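You operate a simulated robot arm through the tools that you are given. There is no shell and no other tool.

Carry out the task below with a simulated robot arm. There is one attempt and no reset: what you move stays moved.

JOB
Set speed and pressure as the green machine card says, then try it.
Fine: knobs set and counter reset before the start; stop once it shows 5 or more.

It is judged by the outcome, as a careful person would: the job done as asked, and still so three seconds after it is handed in. It fails if anything else is knocked over, pushed out of place, dropped, spilled or broken.

ROBOT AND FRAMES
A 7-joint arm with a three-finger gripper, fixed in place. Base frame: the origin is on the floor under the middle of its stand, x ahead of it, y to its left, z up. Readings come in m, degrees, newtons and seconds.
It reaches about 1.342 m from its shoulder. Its first joint turns from -166.0 to 166.0 degrees. Payload 2.69 kg.
The TCP is the grasp point between the finger pads, 0.03 m short of the fingertips. In the tool frame z runs along the fingers and y along their closing line. The gripper opens to 0.128 m; its body begins 0.117 m behind the TCP.
Orientation is told as [roll, pitch, yaw] about the base's x, y, z axes, in that order, counted from this pose: with the fingers straight down and closing along the base's y, the tool's x points along the base's -x, its y along +y and its z along -z.

CONTROLS
- The arm moves only by the tool arm_command. Its arguments are lists of equal length, an entry for each row: "gripper": the gripper command, from -1 (shut) to 1 (fully open), values between in proportion; "offset": the shift along the base's x, y, z in units of 25 mm (1.0 is 25 mm), a list of three; "turn": the turn, a rotation vector about the base's x, y, z in units of 5 degrees (1.0 is 5 degrees), a list of three. In form: {"gripper": [gripper, ...], "offset": [[tx, ty, tz], ...], "turn": [[rx, ry, rz], ...]}. A call has 1 to 20 rows; each row shifts and turns the commanded pose from where the row before left it. A call with a number of a shift or a turn outside -1 to 1 is refused whole. Rows are played at 5 a second. More than 0.05 m and 8.6 degrees between two rows, or a gripper value outside its range, and nothing of the call is played. A pose out of reach is approached as far as the arm can. The call stops where the force on the tool passes 50 N (or 10 N more than at its start, if that is more) or the arm is blocked; 0.2 s more then pass. Each finger travels about 0.127 m/s and halts on what it meets, pressing with about 39 N; the grip force reading is that of the motor and also rises with nothing between the fingers. The clock runs only during rows and for 0.2 s after the last one: add rows that do not move to give the fingers time. The reply holds the time, the measured pose of the TCP, the force on the tool along the base axes, the opening and the grip force, in the units named above and with some noise, with the torque about the TCP (base axes, N m) and any sound that the robot's microphone picked up, and new pictures: "views" is both (left out), scene, wrist or none.
- Cameras (640 x 400 px; columns grow to the right, rows downward): "scene" is fixed at [0.2203, 0.6503, 1.6175]; the picture's right is [-0.95, -0.31, 0.00], its down [-0.12, 0.37, -0.92] and it looks along [0.28, -0.88, -0.39] (base axes); focal length 362 px, centre (320, 200). "wrist" rides on the gripper at [0.058, 0.054, -0.131] in the tool frame; the picture's right is [-0.68, 0.74, 0.00], its down [-0.62, -0.57, -0.55] and it looks along [-0.40, -0.37, 0.84] (tool axes); focal length 234 px, centre (320, 200). There is no depth. A picture from a camera that has moved, and an enlarged one, comes with that camera's place and axes in the base frame and with its lens.
- slide_trunk(by): moves the trunk up (or, below 0, down) by that many m; the arm rides with it, the base frame stays. It gives what a move gives, with no picture.
- zoom(camera, box): a new picture of the part [left, top, right, bottom] of that camera's present view, enlarged. No time passes.
- close_job(): hands the job in; it is judged then, once.

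Nothing tells you positions but the pictures and the camera data. Unless the task says otherwise, let go and move clear before handing in.

The tools are called after "Call:" by a JSON object that holds its "method" and its "body". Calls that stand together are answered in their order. arm_command: Moves the arm, as the interface text tells. Its arguments: {"type":"object","properties":{"gripper":{"type":"array","items":{"type":"number"}},"offset":{"type":"array","items":{"type":"array","items":{"type":"number"}}},"turn":{"type":"array","items":{"type":"array","items":{"type":"number"}}},"views":{"type":"string","enum":["both","scene","wrist","none"]}},"required":["gripper","offset","turn"]} The other tools are called the same way: slide_trunk (by) moves the trunk up or down; zoom (camera, box) takes an enlarged picture of a part of a camera's view; close_job () hands the job in.

At the start:

```text
clock: 0.0
tool_pos: [0.4841, -0.2896, 1.3426]
ee_rot: [0.0, 0.0, 0.0]
ft_force: [-0.2, 0.3, -0.2]
moment: [0.0, -0.02, -0.03]
opening: 0.1278
gripper_force: 0.1
trunk travel left (down, up): [-0.15, 0.2]
```

scene: 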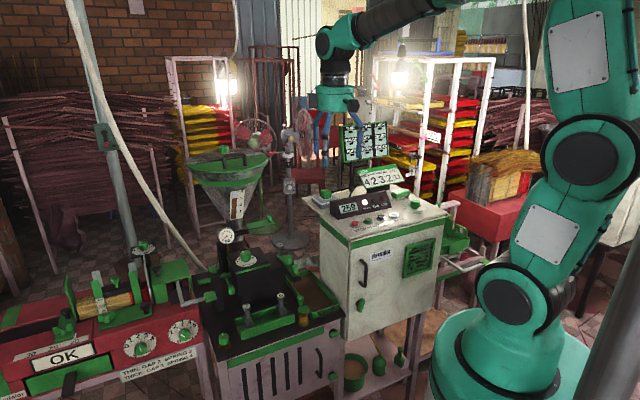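
wrist: 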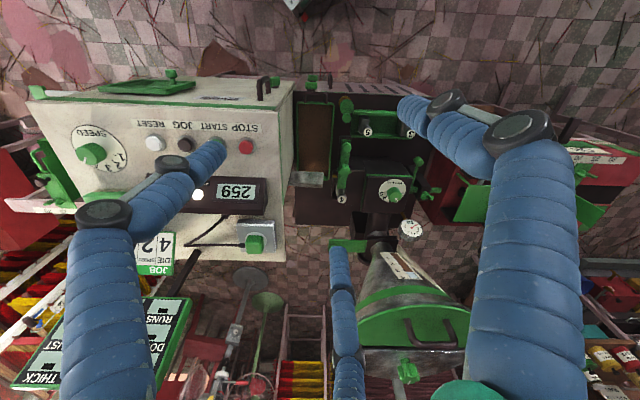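

I see a workshop with a control cabinet (STOP/START/JOG/RESET buttons, a SPEED knob, a display), a card board and other machines. I'll zoom in on the cards, knobs and displays before moving anything.

Call:
{"method": "zoom", "body": {"camera": "scene", "box": [300, 110, 460, 230]}}

Call:
{"method": "zoom", "body": {"camera": "scene", "box": [0, 220, 210, 400]}}

Call:
{"method": "zoom", "body": {"camera": "scene", "box": [180, 210, 350, 350]}}

Call:
{"method": "zoom", "body": {"camera": "wrist", "box": [20, 80, 300, 260]}}

Call:
{"method": "zoom", "body": {"camera": "wrist", "box": [0, 220, 240, 400]}}

Call:
{"method": "zoom", "body": {"camera": "wrist", "box": [280, 80, 480, 260]}}

```text
3.33 times, centred on (380, 170) of scene
camera zoom: at [0.2203, 0.6503, 1.6175], right [-0.95, -0.31, 0.0], down [-0.12, 0.37, -0.92], along [0.28, -0.88, -0.39], focal length 1206 px, centre (120, 300)
```

zoom: 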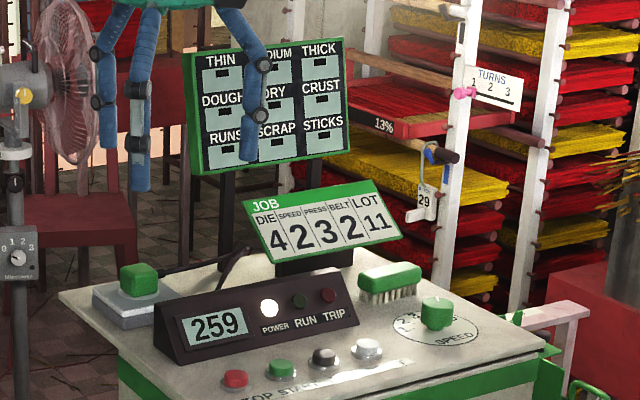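

```text
2.22 times, centred on (105, 310) of scene
camera zoom: at [0.2203, 0.6503, 1.6175], right [-0.95, -0.31, 0.0], down [-0.12, 0.37, -0.92], along [0.28, -0.88, -0.39], focal length 804 px, centre (798, -44)
```

zoom: 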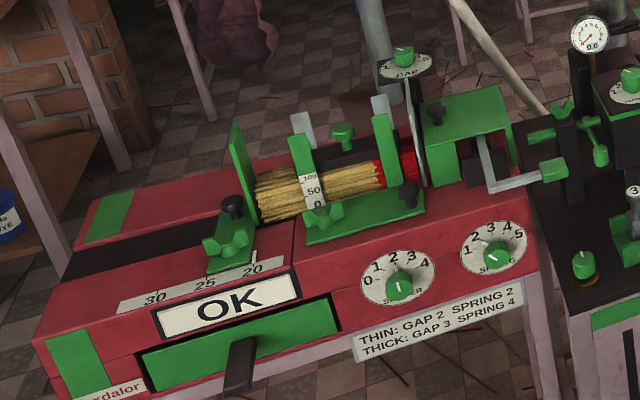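

```text
2.86 times, centred on (265, 280) of scene
camera zoom: at [0.2203, 0.6503, 1.6175], right [-0.95, -0.31, 0.0], down [-0.12, 0.37, -0.92], along [0.28, -0.88, -0.39], focal length 1034 px, centre (477, -29)
```

zoom: 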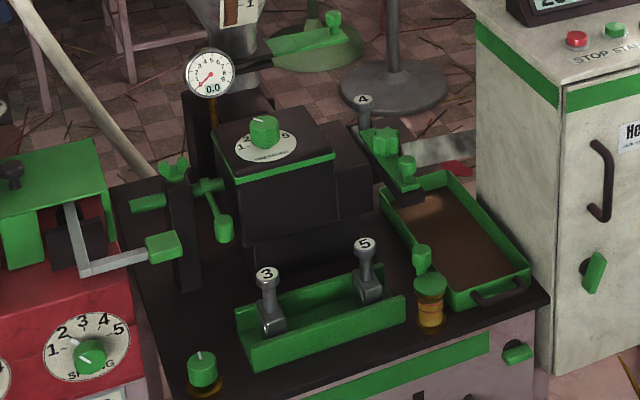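

```text
2.22 times, centred on (160, 170) of wrist
camera zoom: at [0.4261, -0.2361, 1.4731], right [0.68, 0.74, 0.0], down [0.62, -0.57, 0.55], along [0.4, -0.37, -0.84], focal length 520 px, centre (676, 267)
```

zoom: 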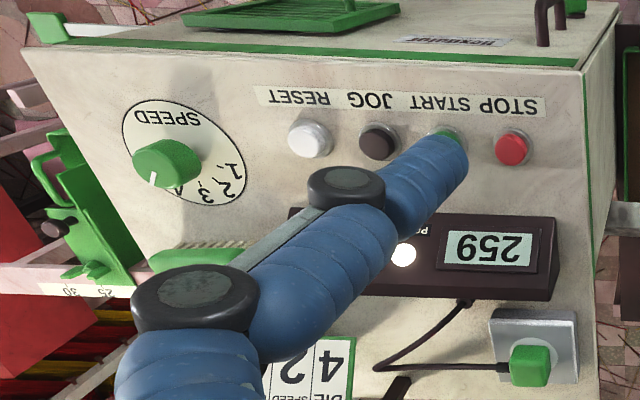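

```text
2.22 times, centred on (120, 310) of wrist
camera zoom: at [0.4261, -0.2361, 1.4731], right [0.68, 0.74, 0.0], down [0.62, -0.57, 0.55], along [0.4, -0.37, -0.84], focal length 520 px, centre (764, -44)
```

zoom: 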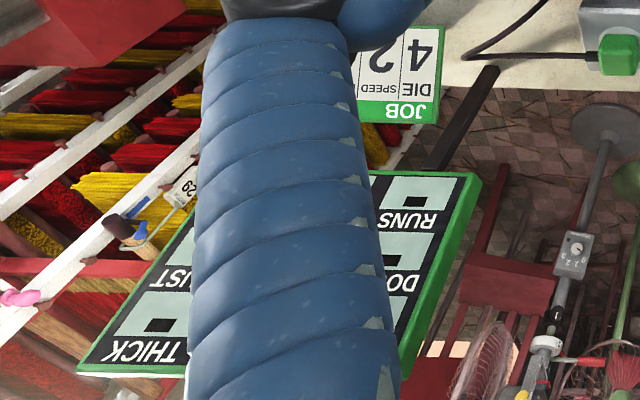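

```text
2.22 times, centred on (380, 170) of wrist
camera zoom: at [0.4261, -0.2361, 1.4731], right [0.68, 0.74, 0.0], down [0.62, -0.57, 0.55], along [0.4, -0.37, -0.84], focal length 520 px, centre (187, 267)
```

zoom: 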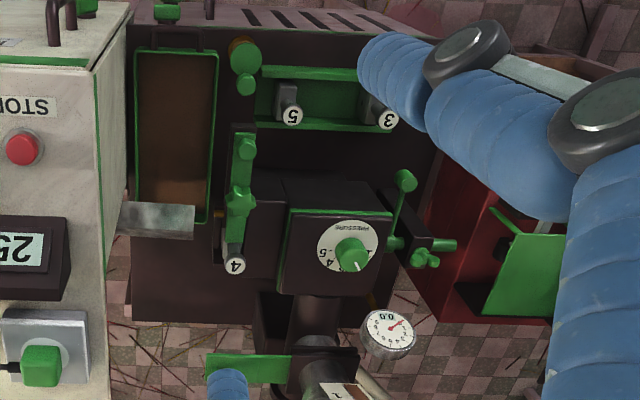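

The green-edged JOB card reads DIE 4, SPEED 2, PRESS 3, BELT 2, LOT 11, and the counter shows 259. By triangulation STOP is near (0.447,-0.434,1.064), RESET near (0.330,-0.550,1.063), the SPEED knob near (0.266,-0.649,1.07) and the pressure knob near (0.804,-0.310,0.94). I'll zoom in closer to read the dials and labels.

Call:
{"method": "zoom", "body": {"camera": "wrist", "box": [60, 110, 140, 180]}}

Call:
{"method": "zoom", "body": {"camera": "wrist", "box": [350, 150, 440, 250]}}

Call:
{"method": "zoom", "body": {"camera": "scene", "box": [395, 185, 455, 225]}}

Call:
{"method": "zoom", "body": {"camera": "scene", "box": [215, 220, 275, 280]}}

Call:
{"method": "zoom", "body": {"camera": "scene", "box": [350, 160, 420, 200]}}

Call:
{"method": "zoom", "body": {"camera": "scene", "box": [315, 185, 425, 250]}}

```text
5.71 times, centred on (100, 145) of wrist
camera zoom: at [0.4261, -0.2361, 1.4731], right [0.68, 0.74, 0.0], down [0.62, -0.57, 0.55], along [0.4, -0.37, -0.84], focal length 1338 px, centre (1577, 514)
```

zoom: 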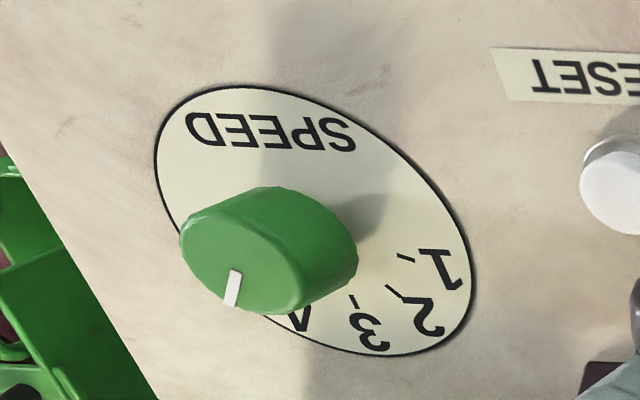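

```text
4.00 times, centred on (395, 200) of wrist
camera zoom: at [0.4261, -0.2361, 1.4731], right [0.68, 0.74, 0.0], down [0.62, -0.57, 0.55], along [0.4, -0.37, -0.84], focal length 937 px, centre (20, 200)
```

zoom: 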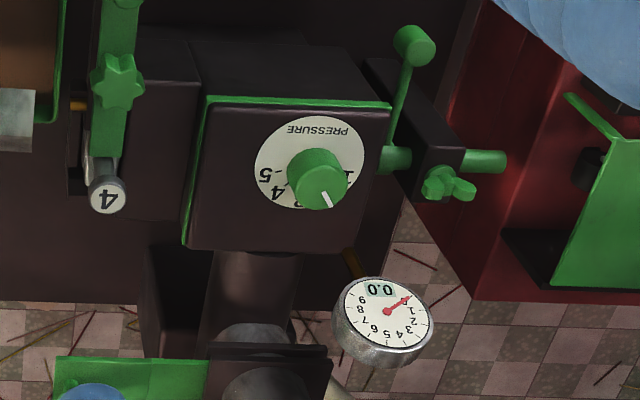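

```text
10.00 times, centred on (425, 205) of scene
camera zoom: at [0.2203, 0.6503, 1.6175], right [-0.95, -0.31, 0.0], down [-0.12, 0.37, -0.92], along [0.28, -0.88, -0.39], focal length 3618 px, centre (-730, 150)
```

zoom: 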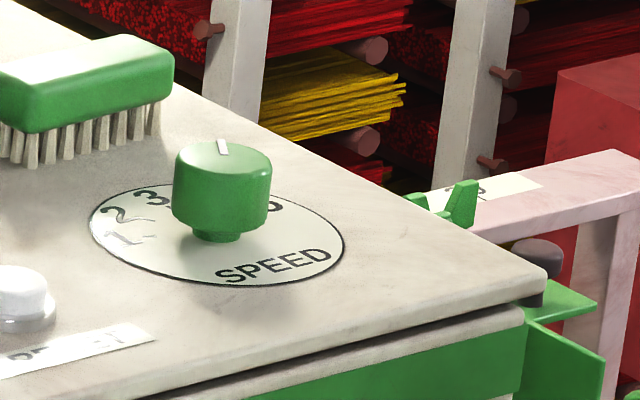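

```text
6.67 times, centred on (245, 250) of scene
camera zoom: at [0.2203, 0.6503, 1.6175], right [-0.95, -0.31, 0.0], down [-0.12, 0.37, -0.92], along [0.28, -0.88, -0.39], focal length 2412 px, centre (820, -133)
```

zoom: 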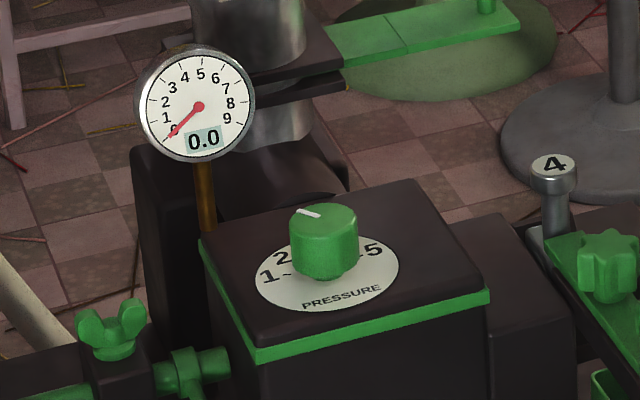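

```text
9.14 times, centred on (385, 180) of scene
camera zoom: at [0.2203, 0.6503, 1.6175], right [-0.95, -0.31, 0.0], down [-0.12, 0.37, -0.92], along [0.28, -0.88, -0.39], focal length 3308 px, centre (-274, 383)
```

zoom: 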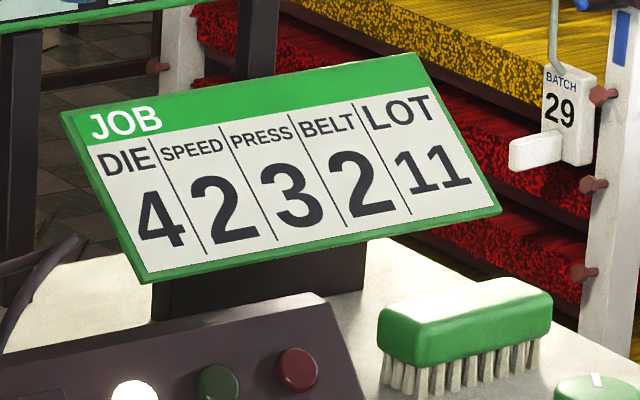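

```text
5.82 times, centred on (370, 218) of scene
camera zoom: at [0.2203, 0.6503, 1.6175], right [-0.95, -0.31, 0.0], down [-0.12, 0.37, -0.92], along [0.28, -0.88, -0.39], focal length 2105 px, centre (29, 98)
```

zoom: 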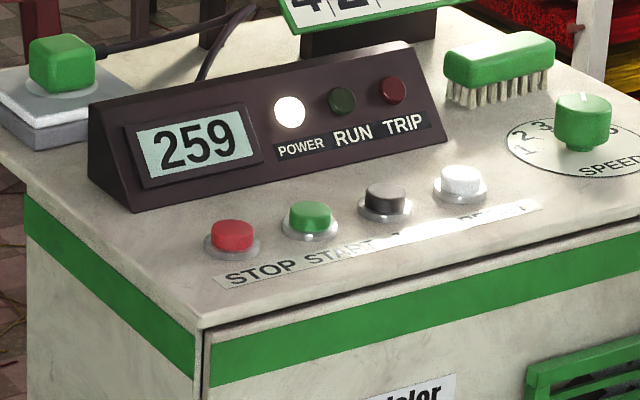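

The dials are readable. SPEED runs 1 to 5 and its pointer is near 4, so it goes to 2. PRESSURE runs 1 to 5 and its pointer is near 2, so it goes to 3. I'll carry the open gripper high above the SPEED knob for a closer look.

Call:
{"method": "arm_command", "body": {"gripper": [1, 1, 1, 1, 1, 1, 1, 1, 1, 1, 1, 1, 1, 1, 1, 1], "offset": [[-0.58, -0.95, -0.1], [-0.58, -0.95, -0.1], [-0.58, -0.95, -0.1], [-0.58, -0.95, -0.1], [-0.58, -0.95, -0.1], [-0.58, -0.95, -0.1], [-0.58, -0.95, -0.1], [-0.58, -0.95, -0.1], [-0.58, -0.95, -0.1], [-0.58, -0.95, -0.1], [-0.58, -0.95, -0.1], [-0.58, -0.95, -0.1], [-0.58, -0.95, -0.1], [-0.58, -0.95, -0.1], [-0.58, -0.95, -0.1], [0, 0, 0]], "turn": [[0, 0, 0], [0, 0, 0], [0, 0, 0], [0, 0, 0], [0, 0, 0], [0, 0, 0], [0, 0, 0], [0, 0, 0], [0, 0, 0], [0, 0, 0], [0, 0, 0], [0, 0, 0], [0, 0, 0], [0, 0, 0], [0, 0, 0], [0, 0, 0]]}}

```text
clock: 3.4
tool_pos: [0.2661, -0.6464, 1.3058]
ee_rot: [-0.1, 0.0, 0.1]
ft_force: [-0.4, -0.5, 0.5]
moment: [0.05, 0.02, 0.0]
opening: 0.1279
gripper_force: 0.0
trunk travel left (down, up): [-0.15, 0.2]
camera wrist: at [0.2085, -0.594, 1.4364], right [0.68, 0.74, 0.0], down [0.62, -0.57, 0.55], along [0.4, -0.37, -0.84], focal length 234 px, centre (320, 200)
```

scene: 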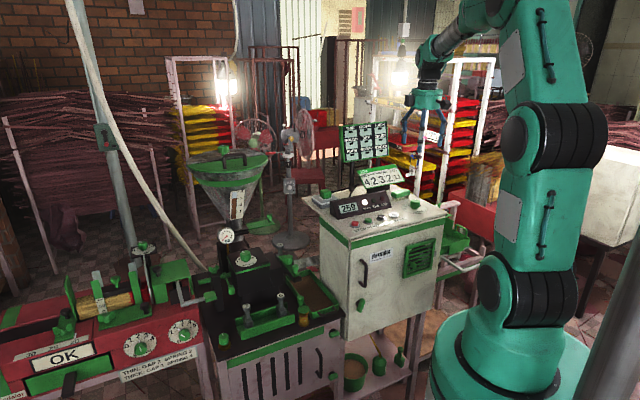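
wrist: 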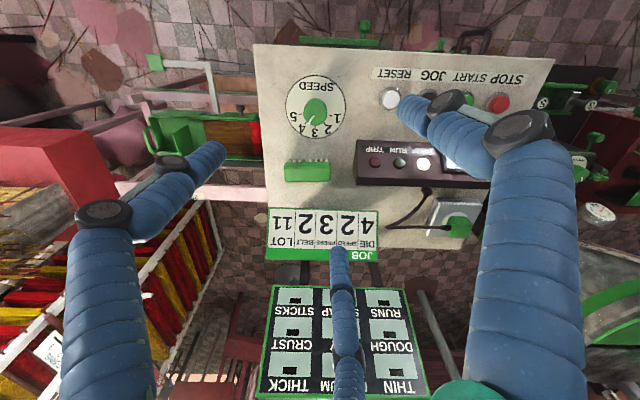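

Call:
{"method": "zoom", "body": {"camera": "wrist", "box": [270, 60, 360, 150]}}

Call:
{"method": "zoom", "body": {"camera": "wrist", "box": [250, 40, 560, 240]}}

```text
4.44 times, centred on (315, 105) of wrist
camera zoom: at [0.2085, -0.594, 1.4364], right [0.68, 0.74, 0.0], down [0.62, -0.57, 0.55], along [0.4, -0.37, -0.84], focal length 1041 px, centre (342, 622)
```

zoom: 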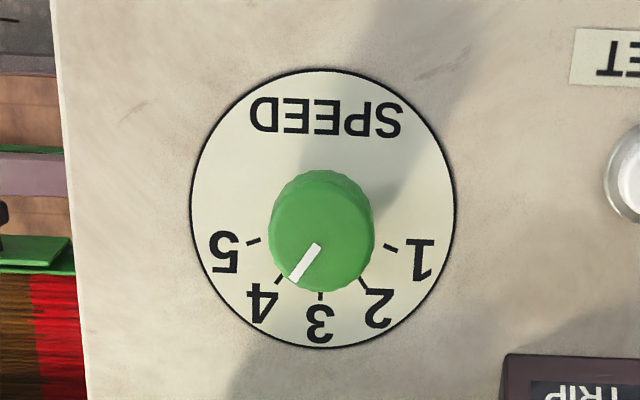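

```text
2.00 times, centred on (405, 140) of wrist
camera zoom: at [0.2085, -0.594, 1.4364], right [0.68, 0.74, 0.0], down [0.62, -0.57, 0.55], along [0.4, -0.37, -0.84], focal length 468 px, centre (150, 320)
```

zoom: 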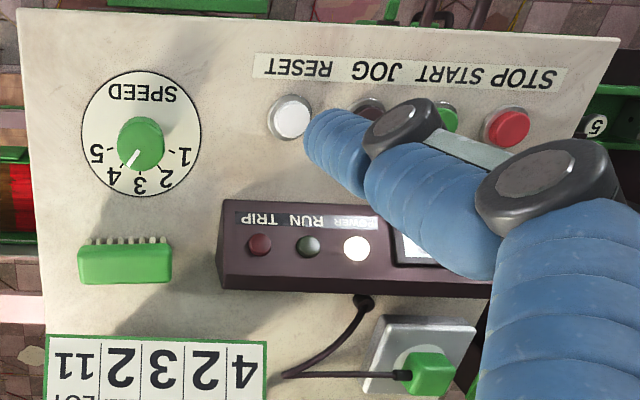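

The SPEED pointer sits on 4, with the marks about 32° apart, so it needs about 65° counter-clockwise seen from above. The dial centre works out at about (0.262,-0.652) with the panel at z≈1.05. I'll narrow the fingers and come down partway.

Call:
{"method": "arm_command", "body": {"gripper": [0.2, 0.2, 0.2, 0.2, 0.2, 0.2, 0.2, 0.2], "offset": [[-0.19, -0.24, -0.8], [0, 0, -0.8], [0, 0, -0.8], [0, 0, -0.8], [0, 0, -0.8], [0, 0, -0.8], [0, 0, -0.8], [0, 0, 0]], "turn": [[0, 0, 0], [0, 0, 0], [0, 0, 0], [0, 0, 0], [0, 0, 0], [0, 0, 0], [0, 0, 0], [0, 0, 0]]}}

Call:
{"method": "zoom", "body": {"camera": "scene", "box": [370, 120, 470, 230]}}

```text
clock: 5.2
tool_pos: [0.262, -0.6525, 1.1653]
ee_rot: [0.0, 0.0, 0.0]
ft_force: [0.6, -0.1, -0.3]
moment: [0.01, 0.02, -0.01]
opening: 0.0766
gripper_force: 0.0
trunk travel left (down, up): [-0.15, 0.2]
camera wrist: at [0.2029, -0.6001, 1.2953], right [0.68, 0.74, 0.0], down [0.62, -0.57, 0.55], along [0.4, -0.37, -0.84], focal length 234 px, centre (320, 200)
```

scene: 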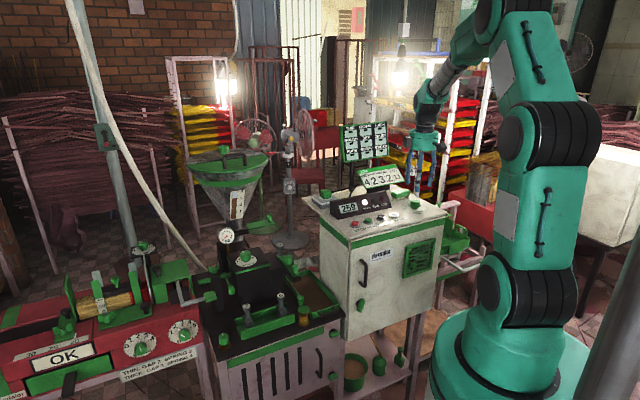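
wrist: 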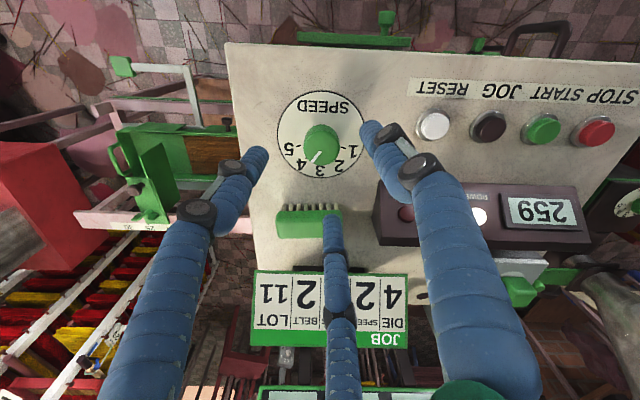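

```text
3.64 times, centred on (420, 175) of scene
camera zoom: at [0.2203, 0.6503, 1.6175], right [-0.95, -0.31, 0.0], down [-0.12, 0.37, -0.92], along [0.28, -0.88, -0.39], focal length 1316 px, centre (-44, 291)
```

zoom: 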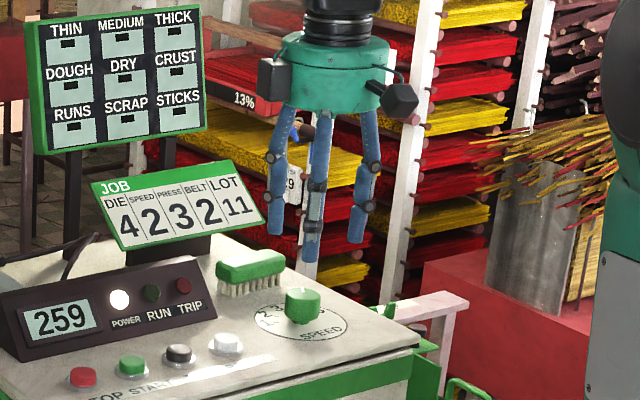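

The gripper is centred over the SPEED knob and the brush and buttons are clear of the fingers. I'll lower around the knob and check the height before closing.

Call:
{"method": "arm_command", "body": {"gripper": [0.2, 0.2, 0.2, 0.2, 0.2, 0.2], "offset": [[0, 0, -0.6], [0, 0, -0.6], [0, 0, -0.6], [0, 0, -0.5], [0, 0, -0.4], [0, 0, 0]], "turn": [[0, 0, 0], [0, 0, 0], [0, 0, 0], [0, 0, 0], [0, 0, 0], [0, 0, 0]]}}

Call:
{"method": "zoom", "body": {"camera": "scene", "box": [390, 150, 460, 230]}}

Call:
{"method": "zoom", "body": {"camera": "wrist", "box": [230, 100, 410, 260]}}

```text
clock: 6.6
tool_pos: [0.2638, -0.6526, 1.0985]
ee_rot: [0.0, 0.0, 0.0]
ft_force: [-0.7, -1.6, 0.2]
moment: [0.02, 0.0, 0.02]
opening: 0.0765
gripper_force: 0.2
trunk travel left (down, up): [-0.15, 0.2]
camera wrist: at [0.2038, -0.5998, 1.2275], right [0.68, 0.74, 0.0], down [0.62, -0.57, 0.55], along [0.4, -0.37, -0.84], focal length 234 px, centre (320, 200)
```

scene: 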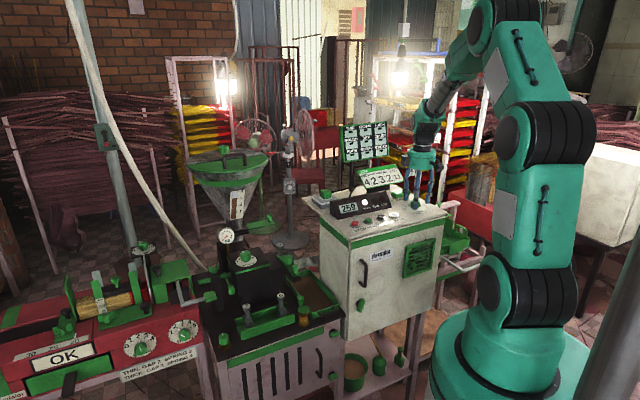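
wrist: 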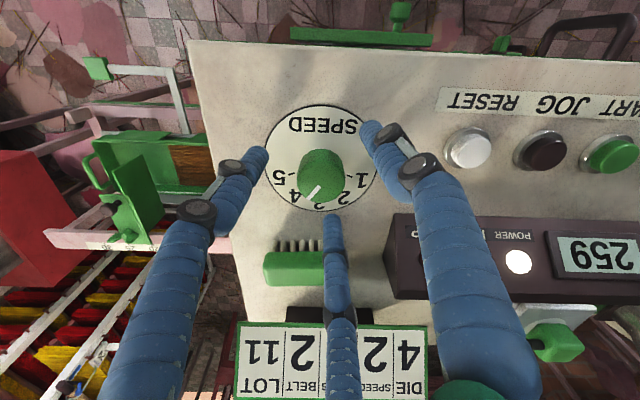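

```text
5.00 times, centred on (425, 190) of scene
camera zoom: at [0.2203, 0.6503, 1.6175], right [-0.95, -0.31, 0.0], down [-0.12, 0.37, -0.92], along [0.28, -0.88, -0.39], focal length 1809 px, centre (-205, 250)
```

zoom: 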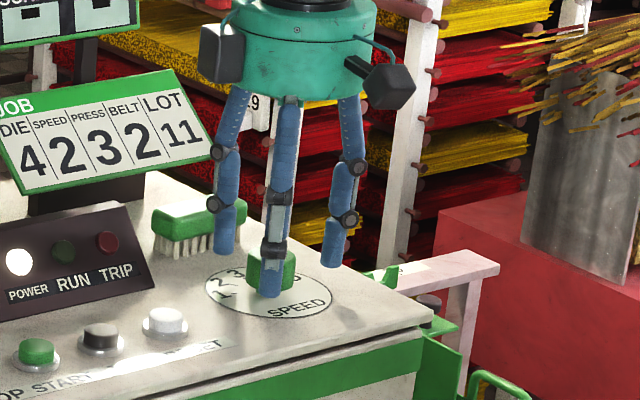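

```text
2.50 times, centred on (320, 180) of wrist
camera zoom: at [0.2038, -0.5998, 1.2275], right [0.68, 0.74, 0.0], down [0.62, -0.57, 0.55], along [0.4, -0.37, -0.84], focal length 585 px, centre (320, 250)
```

zoom: 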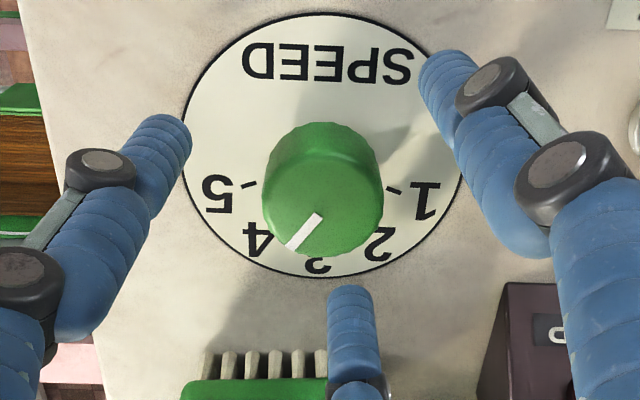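

The fingertips are at about knob mid-height (tips near z≈1.069) and centred to within a few millimetres. I'll drop about 12 mm more and close on the knob.

Call:
{"method": "arm_command", "body": {"gripper": [0.2, 0.2, -0.1, -0.3, -0.5, -0.7, -1, -1, -1, -1], "offset": [[-0.05, 0.06, -0.25], [0, 0, -0.25], [0, 0, 0], [0, 0, 0], [0, 0, 0], [0, 0, 0], [0, 0, 0], [0, 0, 0], [0, 0, 0], [0, 0, 0]], "turn": [[0, 0, 0], [0, 0, 0], [0, 0, 0], [0, 0, 0], [0, 0, 0], [0, 0, 0], [0, 0, 0], [0, 0, 0], [0, 0, 0], [0, 0, 0]]}}

Call:
{"method": "zoom", "body": {"camera": "wrist", "box": [230, 100, 410, 260]}}

Call:
{"method": "zoom", "body": {"camera": "scene", "box": [390, 150, 460, 230]}}

```text
clock: 8.5
tool_pos: [0.2645, -0.6535, 1.0837]
ee_rot: [-0.3, -0.2, -0.1]
ft_force: [13.6, -12.2, -14.9]
moment: [-0.14, -0.89, 0.01]
opening: 0.0341
gripper_force: 44.4
trunk travel left (down, up): [-0.15, 0.2]
stopped in row 9: the force on the tool passed its limit at 51 N (the readings are from after the stop); the commanded pose is now the measured one
camera wrist: at [0.2056, -0.6001, 1.2142], right [0.68, 0.74, 0.0], down [0.61, -0.56, 0.55], along [0.41, -0.38, -0.83], focal length 234 px, centre (320, 200)
```

scene: 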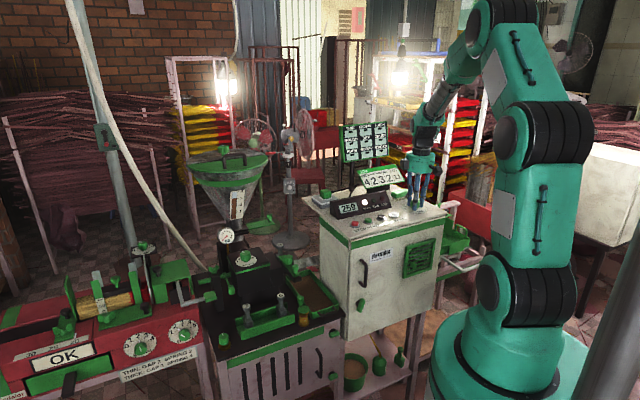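
wrist: 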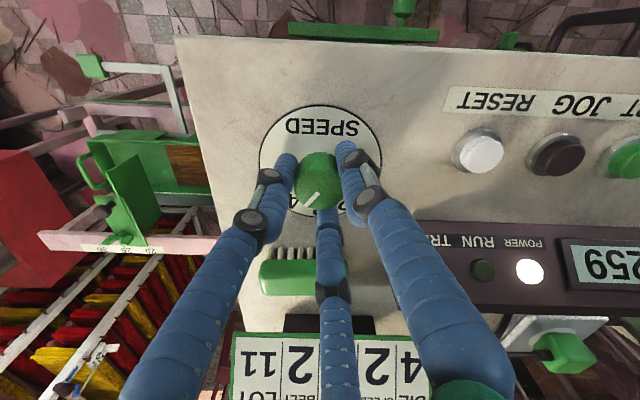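

```text
2.50 times, centred on (320, 180) of wrist
camera zoom: at [0.2056, -0.6001, 1.2142], right [0.68, 0.74, 0.0], down [0.61, -0.56, 0.55], along [0.41, -0.38, -0.83], focal length 585 px, centre (320, 250)
```

zoom: 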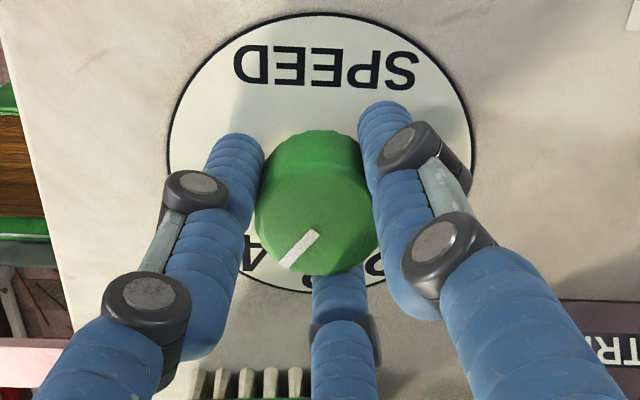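

```text
5.00 times, centred on (425, 190) of scene
camera zoom: at [0.2203, 0.6503, 1.6175], right [-0.95, -0.31, 0.0], down [-0.12, 0.37, -0.92], along [0.28, -0.88, -0.39], focal length 1809 px, centre (-205, 250)
```

zoom: 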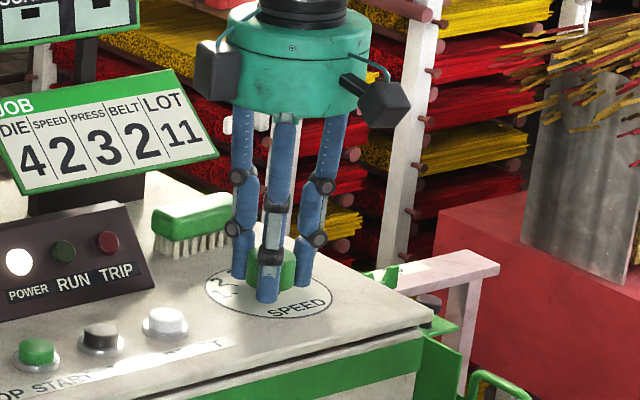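

The gripper holds the SPEED knob (opening 0.034 m), but the squeeze dragged the tool about 5 mm off the point I'd commanded. I'll ease the grip and relax the pose along the measured force before turning.

Call:
{"method": "arm_command", "body": {"gripper": [-0.6, -0.6, -0.6], "offset": [[0.05, -0.04, -0.02], [0.05, -0.04, -0.02], [0, 0, 0]], "turn": [[0, 0, 0], [0, 0, 0], [0, 0, 0]], "views": "none"}}

```text
clock: 9.3
tool_pos: [0.2655, -0.6541, 1.0847]
ee_rot: [-0.3, -0.1, 0.0]
ft_force: [-2.9, 0.4, -4.6]
moment: [0.33, 0.5, 0.07]
opening: 0.0343
gripper_force: 45.2
trunk travel left (down, up): [-0.15, 0.2]
```

The side loads are nearly gone and the knob is held. I'll turn 20° counter-clockwise first, to see whether the knob follows and which way it goes.

Call:
{"method": "arm_command", "body": {"gripper": [-0.6, -0.6, -0.6, -0.6, -0.6, -0.6, -0.6], "offset": [[0, 0, 0], [0, 0, 0], [0, 0, 0], [0, 0, 0], [0, 0, 0], [0, 0, 0], [0, 0, 0]], "turn": [[0, 0, 0.7], [0, 0, 0.7], [0, 0, 0.7], [0, 0, 0.7], [0, 0, 0.7], [0, 0, 0.5], [0, 0, 0]], "views": "wrist"}}

Call:
{"method": "zoom", "body": {"camera": "wrist", "box": [230, 100, 410, 260]}}

```text
clock: 10.9
tool_pos: [0.2654, -0.6538, 1.0842]
ee_rot: [-0.3, -0.2, 20.0]
ft_force: [-11.4, -1.5, -17.4]
moment: [-0.37, 0.3, -0.03]
opening: 0.0342
gripper_force: 44.5
trunk travel left (down, up): [-0.15, 0.2]
camera wrist: at [0.1907, -0.624, 1.2143], right [0.38, 0.92, 0.0], down [0.77, -0.32, 0.55], along [0.51, -0.21, -0.83], focal length 234 px, centre (320, 200)
```

wrist: 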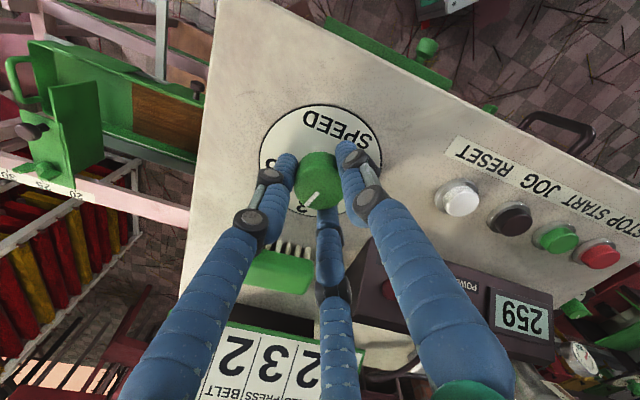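

```text
2.50 times, centred on (320, 180) of wrist
camera zoom: at [0.1907, -0.624, 1.2143], right [0.38, 0.92, 0.0], down [0.77, -0.32, 0.55], along [0.51, -0.21, -0.83], focal length 585 px, centre (320, 250)
```

zoom: 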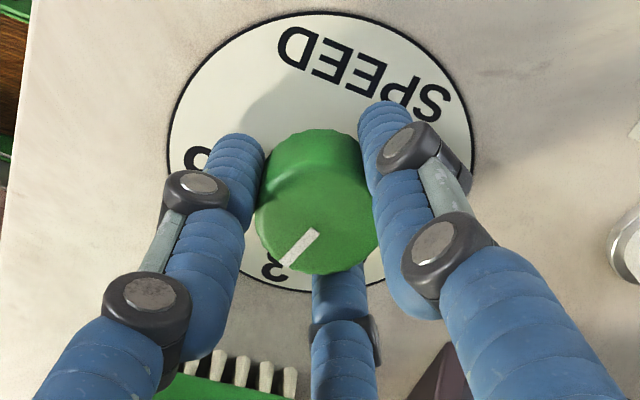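

The knob follows the gripper and the pointer is now just short of 3. I'll continue about 45° more toward 2.

Call:
{"method": "arm_command", "body": {"gripper": [-0.6, -0.6, -0.6, -0.6, -0.6, -0.6, -0.6, -0.6, -0.6, -0.6, -0.6], "offset": [[0, 0, -0.02], [0, 0, -0.02], [0, 0, 0], [0, 0, 0], [0, 0, 0], [0, 0, 0], [0, 0, 0], [0, 0, 0], [0, 0, 0], [0, 0, 0], [0, 0, 0]], "turn": [[0, 0, 0.9], [0, 0, 0.9], [0, 0, 0.9], [0, 0, 0.9], [0, 0, 0.9], [0, 0, 0.9], [0, 0, 0.9], [0, 0, 0.9], [0, 0, 0.9], [0, 0, 0.7], [0, 0, 0]], "views": "wrist"}}

Call:
{"method": "zoom", "body": {"camera": "wrist", "box": [230, 100, 410, 260]}}

```text
clock: 13.3
tool_pos: [0.2656, -0.6535, 1.0846]
ee_rot: [-0.3, -0.1, 63.9]
ft_force: [-3.9, 11.2, 1.3]
moment: [0.46, -0.02, 0.03]
opening: 0.0341
gripper_force: 45.0
trunk travel left (down, up): [-0.15, 0.2]
camera wrist: at [0.1899, -0.684, 1.2143], right [-0.37, 0.93, 0.0], down [0.77, 0.31, 0.55], along [0.52, 0.2, -0.83], focal length 234 px, centre (320, 200)
```

wrist: 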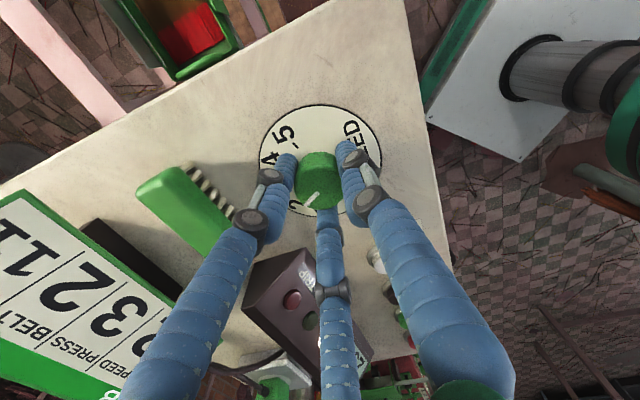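

```text
2.50 times, centred on (320, 180) of wrist
camera zoom: at [0.1899, -0.684, 1.2143], right [-0.37, 0.93, 0.0], down [0.77, 0.31, 0.55], along [0.52, 0.2, -0.83], focal length 585 px, centre (320, 250)
```

zoom: 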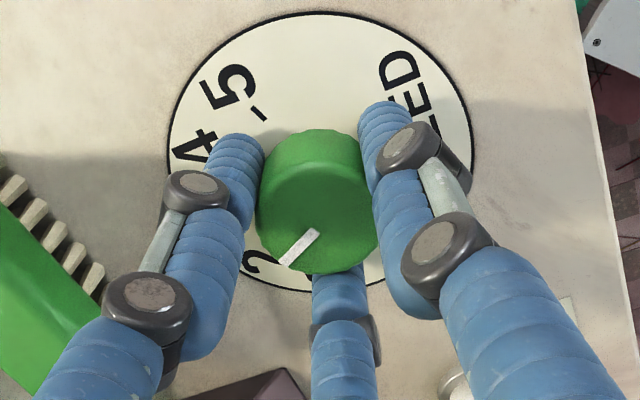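

The pointer now looks to be at 2. I'll let go gently, lift straight up and look at it without the fingers in the way.

Call:
{"method": "arm_command", "body": {"gripper": [0.1, 0.1, 0.1, 0.1, 0.1, 0.1, 0.1, 0.1, 0.1, 0.1], "offset": [[0, 0, 0], [0, 0, 0], [0, 0, 0], [0, 0, 0.5], [0, 0, 1], [0, 0, 1], [0, 0, 1], [0, 0, 1], [0, 0, 1], [0, 0, 0]], "turn": [[0, 0, 0], [0, 0, 0], [0, 0, 0], [0, 0, 0], [0, 0, 0], [0, 0, 0], [0, 0, 0], [0, 0, 0], [0, 0, 0], [0, 0, 0]]}}

Call:
{"method": "zoom", "body": {"camera": "wrist", "box": [260, 80, 380, 200]}}

Call:
{"method": "zoom", "body": {"camera": "scene", "box": [385, 170, 455, 230]}}

```text
clock: 15.5
tool_pos: [0.2654, -0.6552, 1.2201]
ee_rot: [-0.2, -0.2, 64.0]
ft_force: [0.5, -0.1, 0.6]
moment: [-0.02, 0.0, -0.01]
opening: 0.0705
gripper_force: 0.0
trunk travel left (down, up): [-0.15, 0.2]
camera wrist: at [0.1903, -0.6847, 1.3502], right [-0.37, 0.93, 0.0], down [0.77, 0.31, 0.55], along [0.52, 0.2, -0.83], focal length 234 px, centre (320, 200)
```

scene: 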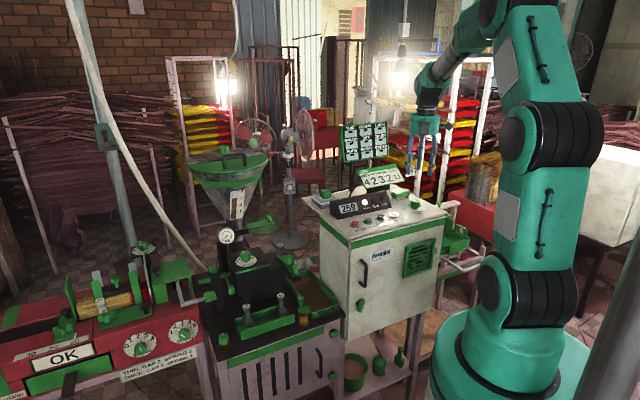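
wrist: 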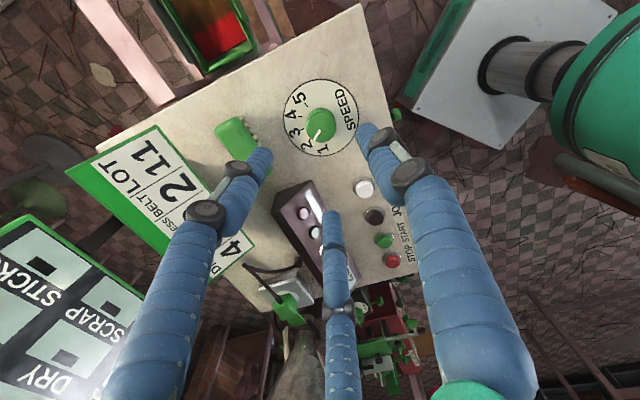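

```text
3.33 times, centred on (320, 140) of wrist
camera zoom: at [0.1903, -0.6847, 1.3502], right [-0.37, 0.93, 0.0], down [0.77, 0.31, 0.55], along [0.52, 0.2, -0.83], focal length 781 px, centre (320, 400)
```

zoom: 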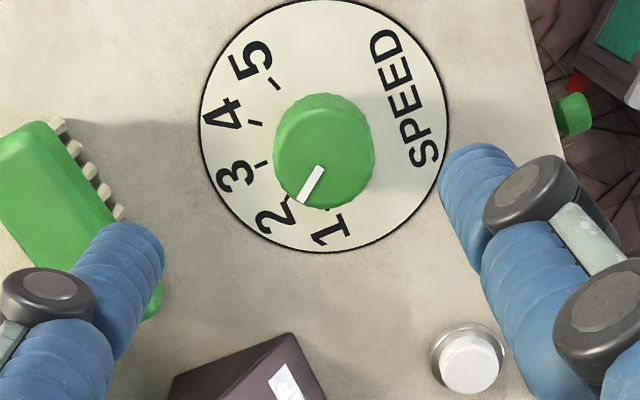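

```text
6.67 times, centred on (420, 200) of scene
camera zoom: at [0.2203, 0.6503, 1.6175], right [-0.95, -0.31, 0.0], down [-0.12, 0.37, -0.92], along [0.28, -0.88, -0.39], focal length 2412 px, centre (-347, 200)
```

zoom: 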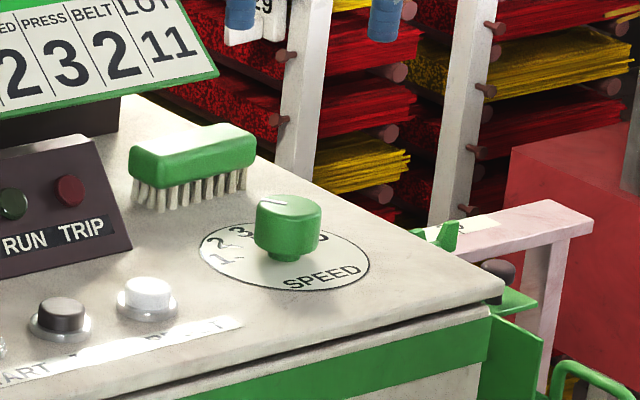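

Call:
{"method": "zoom", "body": {"camera": "wrist", "box": [290, 85, 350, 145]}}

Call:
{"method": "zoom", "body": {"camera": "scene", "box": [405, 190, 440, 215]}}

```text
6.67 times, centred on (320, 115) of wrist
camera zoom: at [0.1903, -0.6847, 1.3502], right [-0.37, 0.93, 0.0], down [0.77, 0.31, 0.55], along [0.52, 0.2, -0.83], focal length 1561 px, centre (320, 767)
```

zoom: 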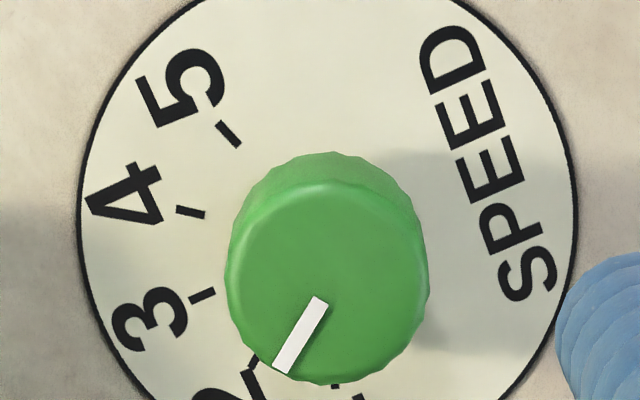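

```text
16.00 times, centred on (422, 202) of scene
camera zoom: at [0.2203, 0.6503, 1.6175], right [-0.95, -0.31, 0.0], down [-0.12, 0.37, -0.92], along [0.28, -0.88, -0.39], focal length 5788 px, centre (-1320, 160)
```

zoom: 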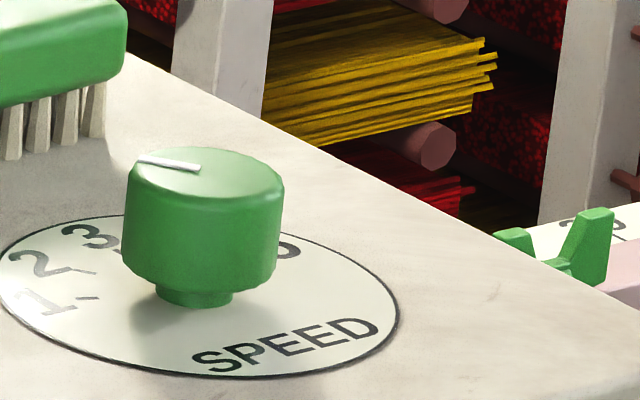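

SPEED now points at 2, to within a couple of degrees when I back-project the pointer and the marks. Next is the PRESSURE knob near (0.80,-0.31,0.94), which has a gauge and a hopper close by. I'll go up and across high to look at it from above first.

Call:
{"method": "arm_command", "body": {"gripper": [0.1, 0.1, 0.1, 0.1, 0.1, 0.1, 0.1, 0.1, 0.1, 0.1, 0.1, 0.1, 0.1, 0.1, 0.1, 0.1, 0.1, 0.1, 0.1, 0.1], "offset": [[0, 0, 1], [0, 0, 1], [0, 0, 1], [0, 0, 1], [0, 0, 1], [0, 0, 1], [0.8, 0.9, 0.08], [0.8, 0.9, 0.08], [0.8, 0.9, 0.08], [0.8, 0.9, 0.08], [0.8, 0.9, 0.08], [0.8, 0.9, 0.08], [0.8, 0.9, 0.08], [0.8, 0.9, 0.08], [0.8, 0.9, 0.08], [0.8, 0.9, 0.08], [0.8, 0.9, 0.08], [0.8, 0.9, 0.08], [0.8, 0.9, 0.08], [0.8, 0.9, 0.08]], "turn": [[0, 0, -0.64], [0, 0, -0.64], [0, 0, -0.64], [0, 0, -0.64], [0, 0, -0.64], [0, 0, -0.64], [0, 0, -0.64], [0, 0, -0.64], [0, 0, -0.64], [0, 0, -0.64], [0, 0, -0.64], [0, 0, -0.64], [0, 0, -0.64], [0, 0, -0.64], [0, 0, -0.64], [0, 0, -0.64], [0, 0, -0.64], [0, 0, -0.64], [0, 0, -0.64], [0, 0, -0.64]]}}

```text
clock: 19.7
tool_pos: [0.5457, -0.3405, 1.3993]
ee_rot: [-0.3, -0.2, 0.0]
ft_force: [0.2, 0.2, 1.3]
moment: [0.01, 0.01, 0.0]
opening: 0.0703
gripper_force: 0.1
trunk travel left (down, up): [-0.15, 0.2]
camera wrist: at [0.4868, -0.2863, 1.529], right [0.68, 0.74, 0.0], down [0.61, -0.56, 0.55], along [0.41, -0.38, -0.83], focal length 234 px, centre (320, 200)
```

scene: 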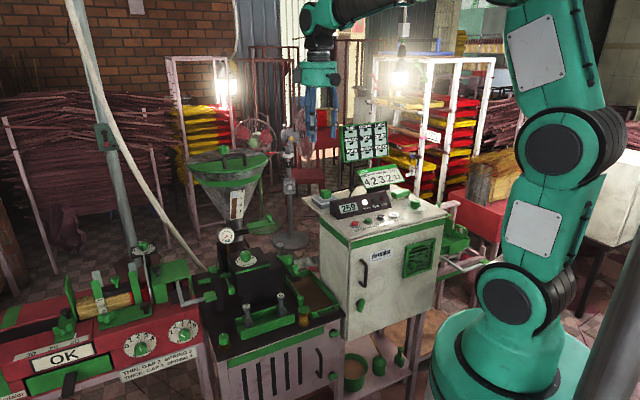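
wrist: 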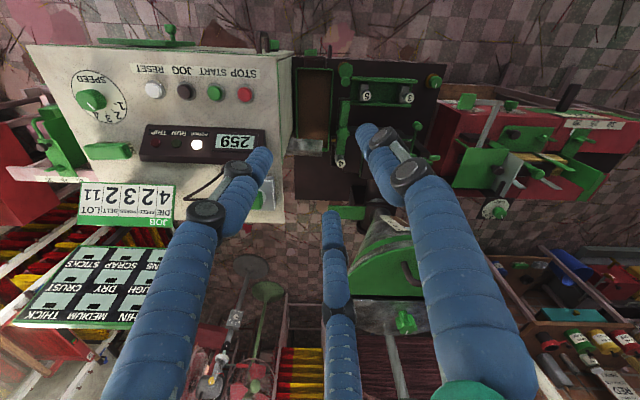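

Call:
{"method": "zoom", "body": {"camera": "wrist", "box": [65, 60, 135, 130]}}

Call:
{"method": "arm_command", "body": {"gripper": [0.1, 0.1, 0.1, 0.1, 0.1, 0.1, 0.1, 0.1], "offset": [[0.9, 0.5, 0], [0.9, 0.5, 0], [0.9, 0.5, 0], [0.9, 0.5, 0], [0.9, 0.5, 0], [0.9, 0.5, 0], [0.9, 0.5, 0], [0, 0, 0]], "turn": [[0, 0, 0], [0, 0, 0], [0, 0, 0], [0, 0, 0], [0, 0, 0], [0, 0, 0], [0, 0, 0], [0, 0, 0]]}}

Call:
{"method": "zoom", "body": {"camera": "wrist", "box": [200, 60, 440, 220]}}

```text
5.71 times, centred on (100, 95) of wrist
camera zoom: at [0.4868, -0.2863, 1.529], right [0.68, 0.74, 0.0], down [0.61, -0.56, 0.55], along [0.41, -0.38, -0.83], focal length 1338 px, centre (1577, 800)
```

zoom: 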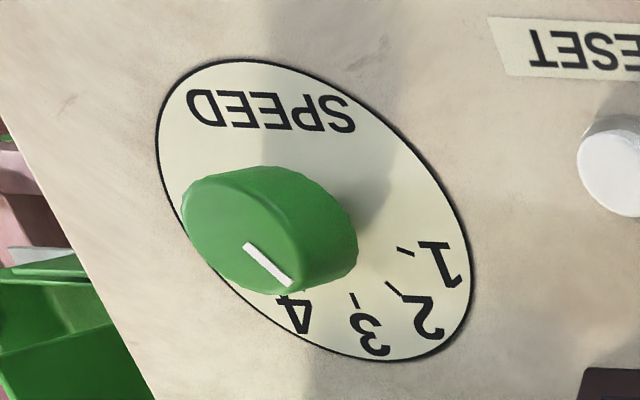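

```text
clock: 21.5
tool_pos: [0.7025, -0.252, 1.3982]
ee_rot: [-0.3, -0.2, 0.0]
ft_force: [0.4, 0.4, -0.2]
moment: [-0.03, 0.04, -0.01]
opening: 0.0704
gripper_force: 0.1
trunk travel left (down, up): [-0.15, 0.2]
camera wrist: at [0.6432, -0.1976, 1.5279], right [0.68, 0.74, 0.0], down [0.61, -0.56, 0.55], along [0.41, -0.38, -0.83], focal length 234 px, centre (320, 200)
```

scene: 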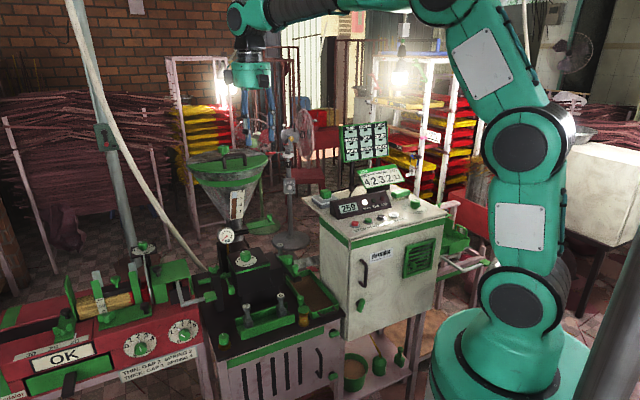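
wrist: 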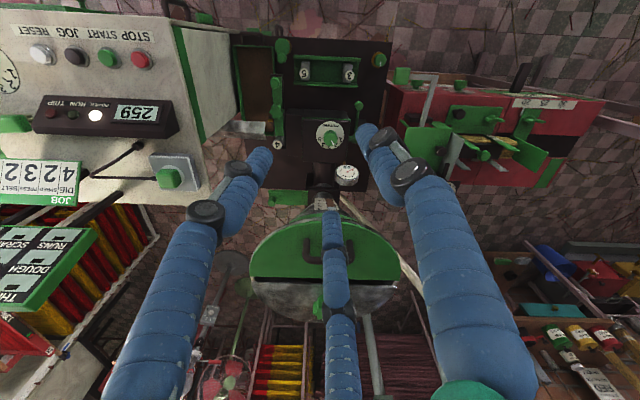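

```text
2.50 times, centred on (320, 140) of wrist
camera zoom: at [0.6432, -0.1976, 1.5279], right [0.68, 0.74, 0.0], down [0.61, -0.56, 0.55], along [0.41, -0.38, -0.83], focal length 585 px, centre (320, 350)
```

zoom: 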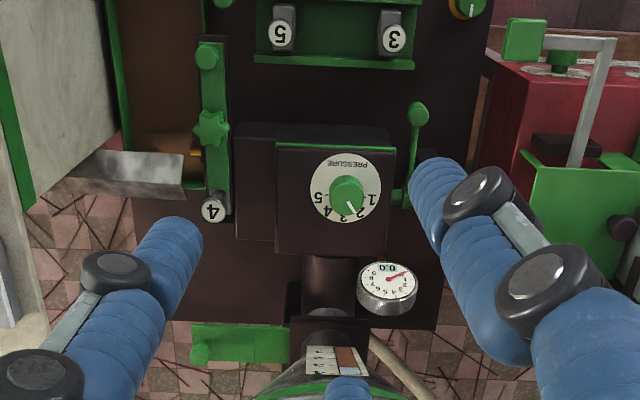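

Call:
{"method": "zoom", "body": {"camera": "wrist", "box": [310, 110, 350, 150]}}

Call:
{"method": "zoom", "body": {"camera": "wrist", "box": [290, 100, 390, 200]}}

Call:
{"method": "zoom", "body": {"camera": "wrist", "box": [220, 170, 420, 320]}}

Call:
{"method": "zoom", "body": {"camera": "scene", "box": [180, 40, 300, 280]}}

```text
10.00 times, centred on (330, 130) of wrist
camera zoom: at [0.6432, -0.1976, 1.5279], right [0.68, 0.74, 0.0], down [0.61, -0.56, 0.55], along [0.41, -0.38, -0.83], focal length 2342 px, centre (220, 900)
```

zoom: 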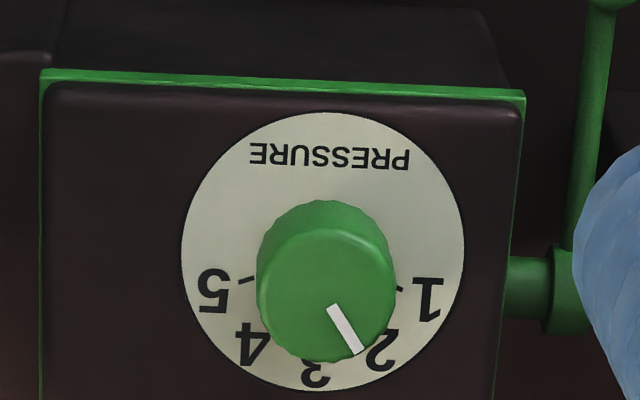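

```text
4.00 times, centred on (340, 150) of wrist
camera zoom: at [0.6432, -0.1976, 1.5279], right [0.68, 0.74, 0.0], down [0.61, -0.56, 0.55], along [0.41, -0.38, -0.83], focal length 937 px, centre (240, 400)
```

zoom: 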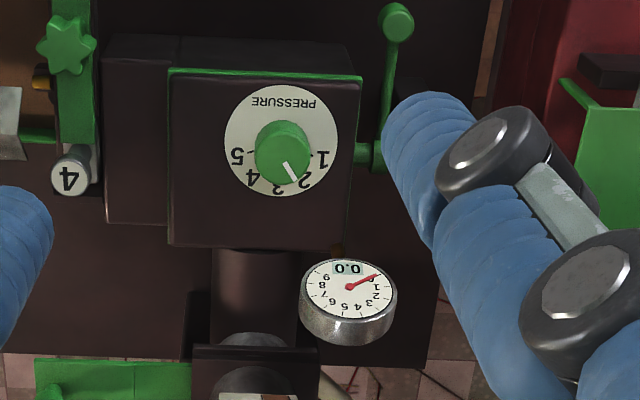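

```text
2.67 times, centred on (320, 245) of wrist
camera zoom: at [0.6432, -0.1976, 1.5279], right [0.68, 0.74, 0.0], down [0.61, -0.56, 0.55], along [0.41, -0.38, -0.83], focal length 624 px, centre (320, 80)
```

zoom: 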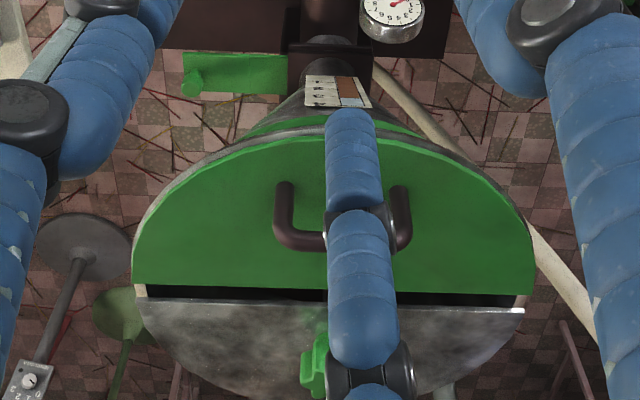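

```text
1.67 times, centred on (240, 160) of scene
camera zoom: at [0.2203, 0.6503, 1.6175], right [-0.95, -0.31, 0.0], down [-0.12, 0.37, -0.92], along [0.28, -0.88, -0.39], focal length 603 px, centre (453, 267)
```

zoom: 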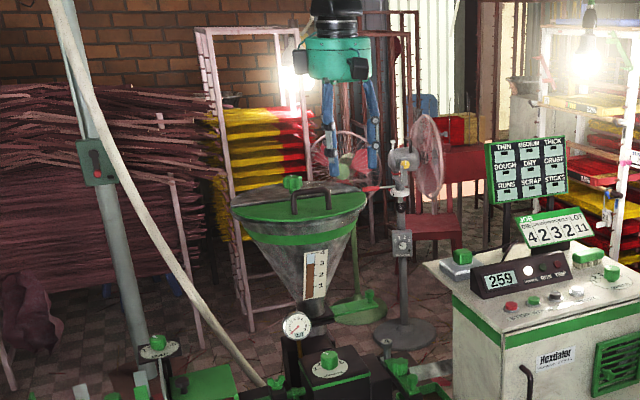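

PRESSURE points at 2 and needs about 35° clockwise to reach 3; its dial centre is at about (0.807,-0.311,0.918). The hopper rim (z≈1.24) comes within about 3 cm of the knob's vertical axis, so I'll have to lean the tool away from the hopper. First I'll check the wrist's shape.

Call:
{"method": "zoom", "body": {"camera": "scene", "box": [200, 0, 340, 130]}}

Call:
{"method": "zoom", "body": {"camera": "scene", "box": [185, 140, 285, 290]}}

```text
3.08 times, centred on (270, 65) of scene
camera zoom: at [0.2203, 0.6503, 1.6175], right [-0.95, -0.31, 0.0], down [-0.12, 0.37, -0.92], along [0.28, -0.88, -0.39], focal length 1113 px, centre (474, 615)
```

zoom: 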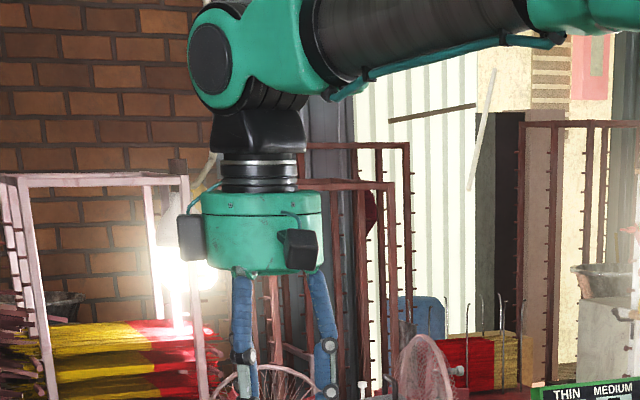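

```text
2.67 times, centred on (235, 215) of scene
camera zoom: at [0.2203, 0.6503, 1.6175], right [-0.95, -0.31, 0.0], down [-0.12, 0.37, -0.92], along [0.28, -0.88, -0.39], focal length 965 px, centre (547, 160)
```

zoom: 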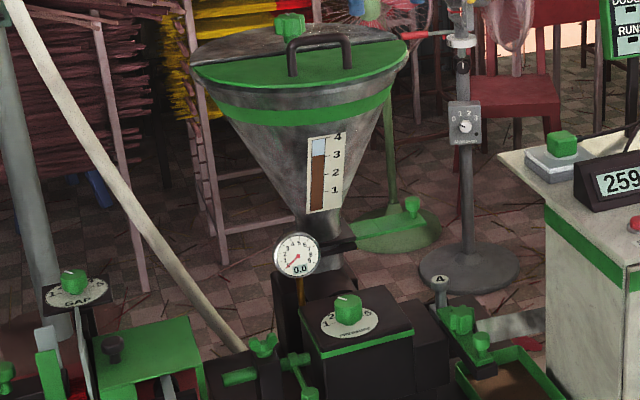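

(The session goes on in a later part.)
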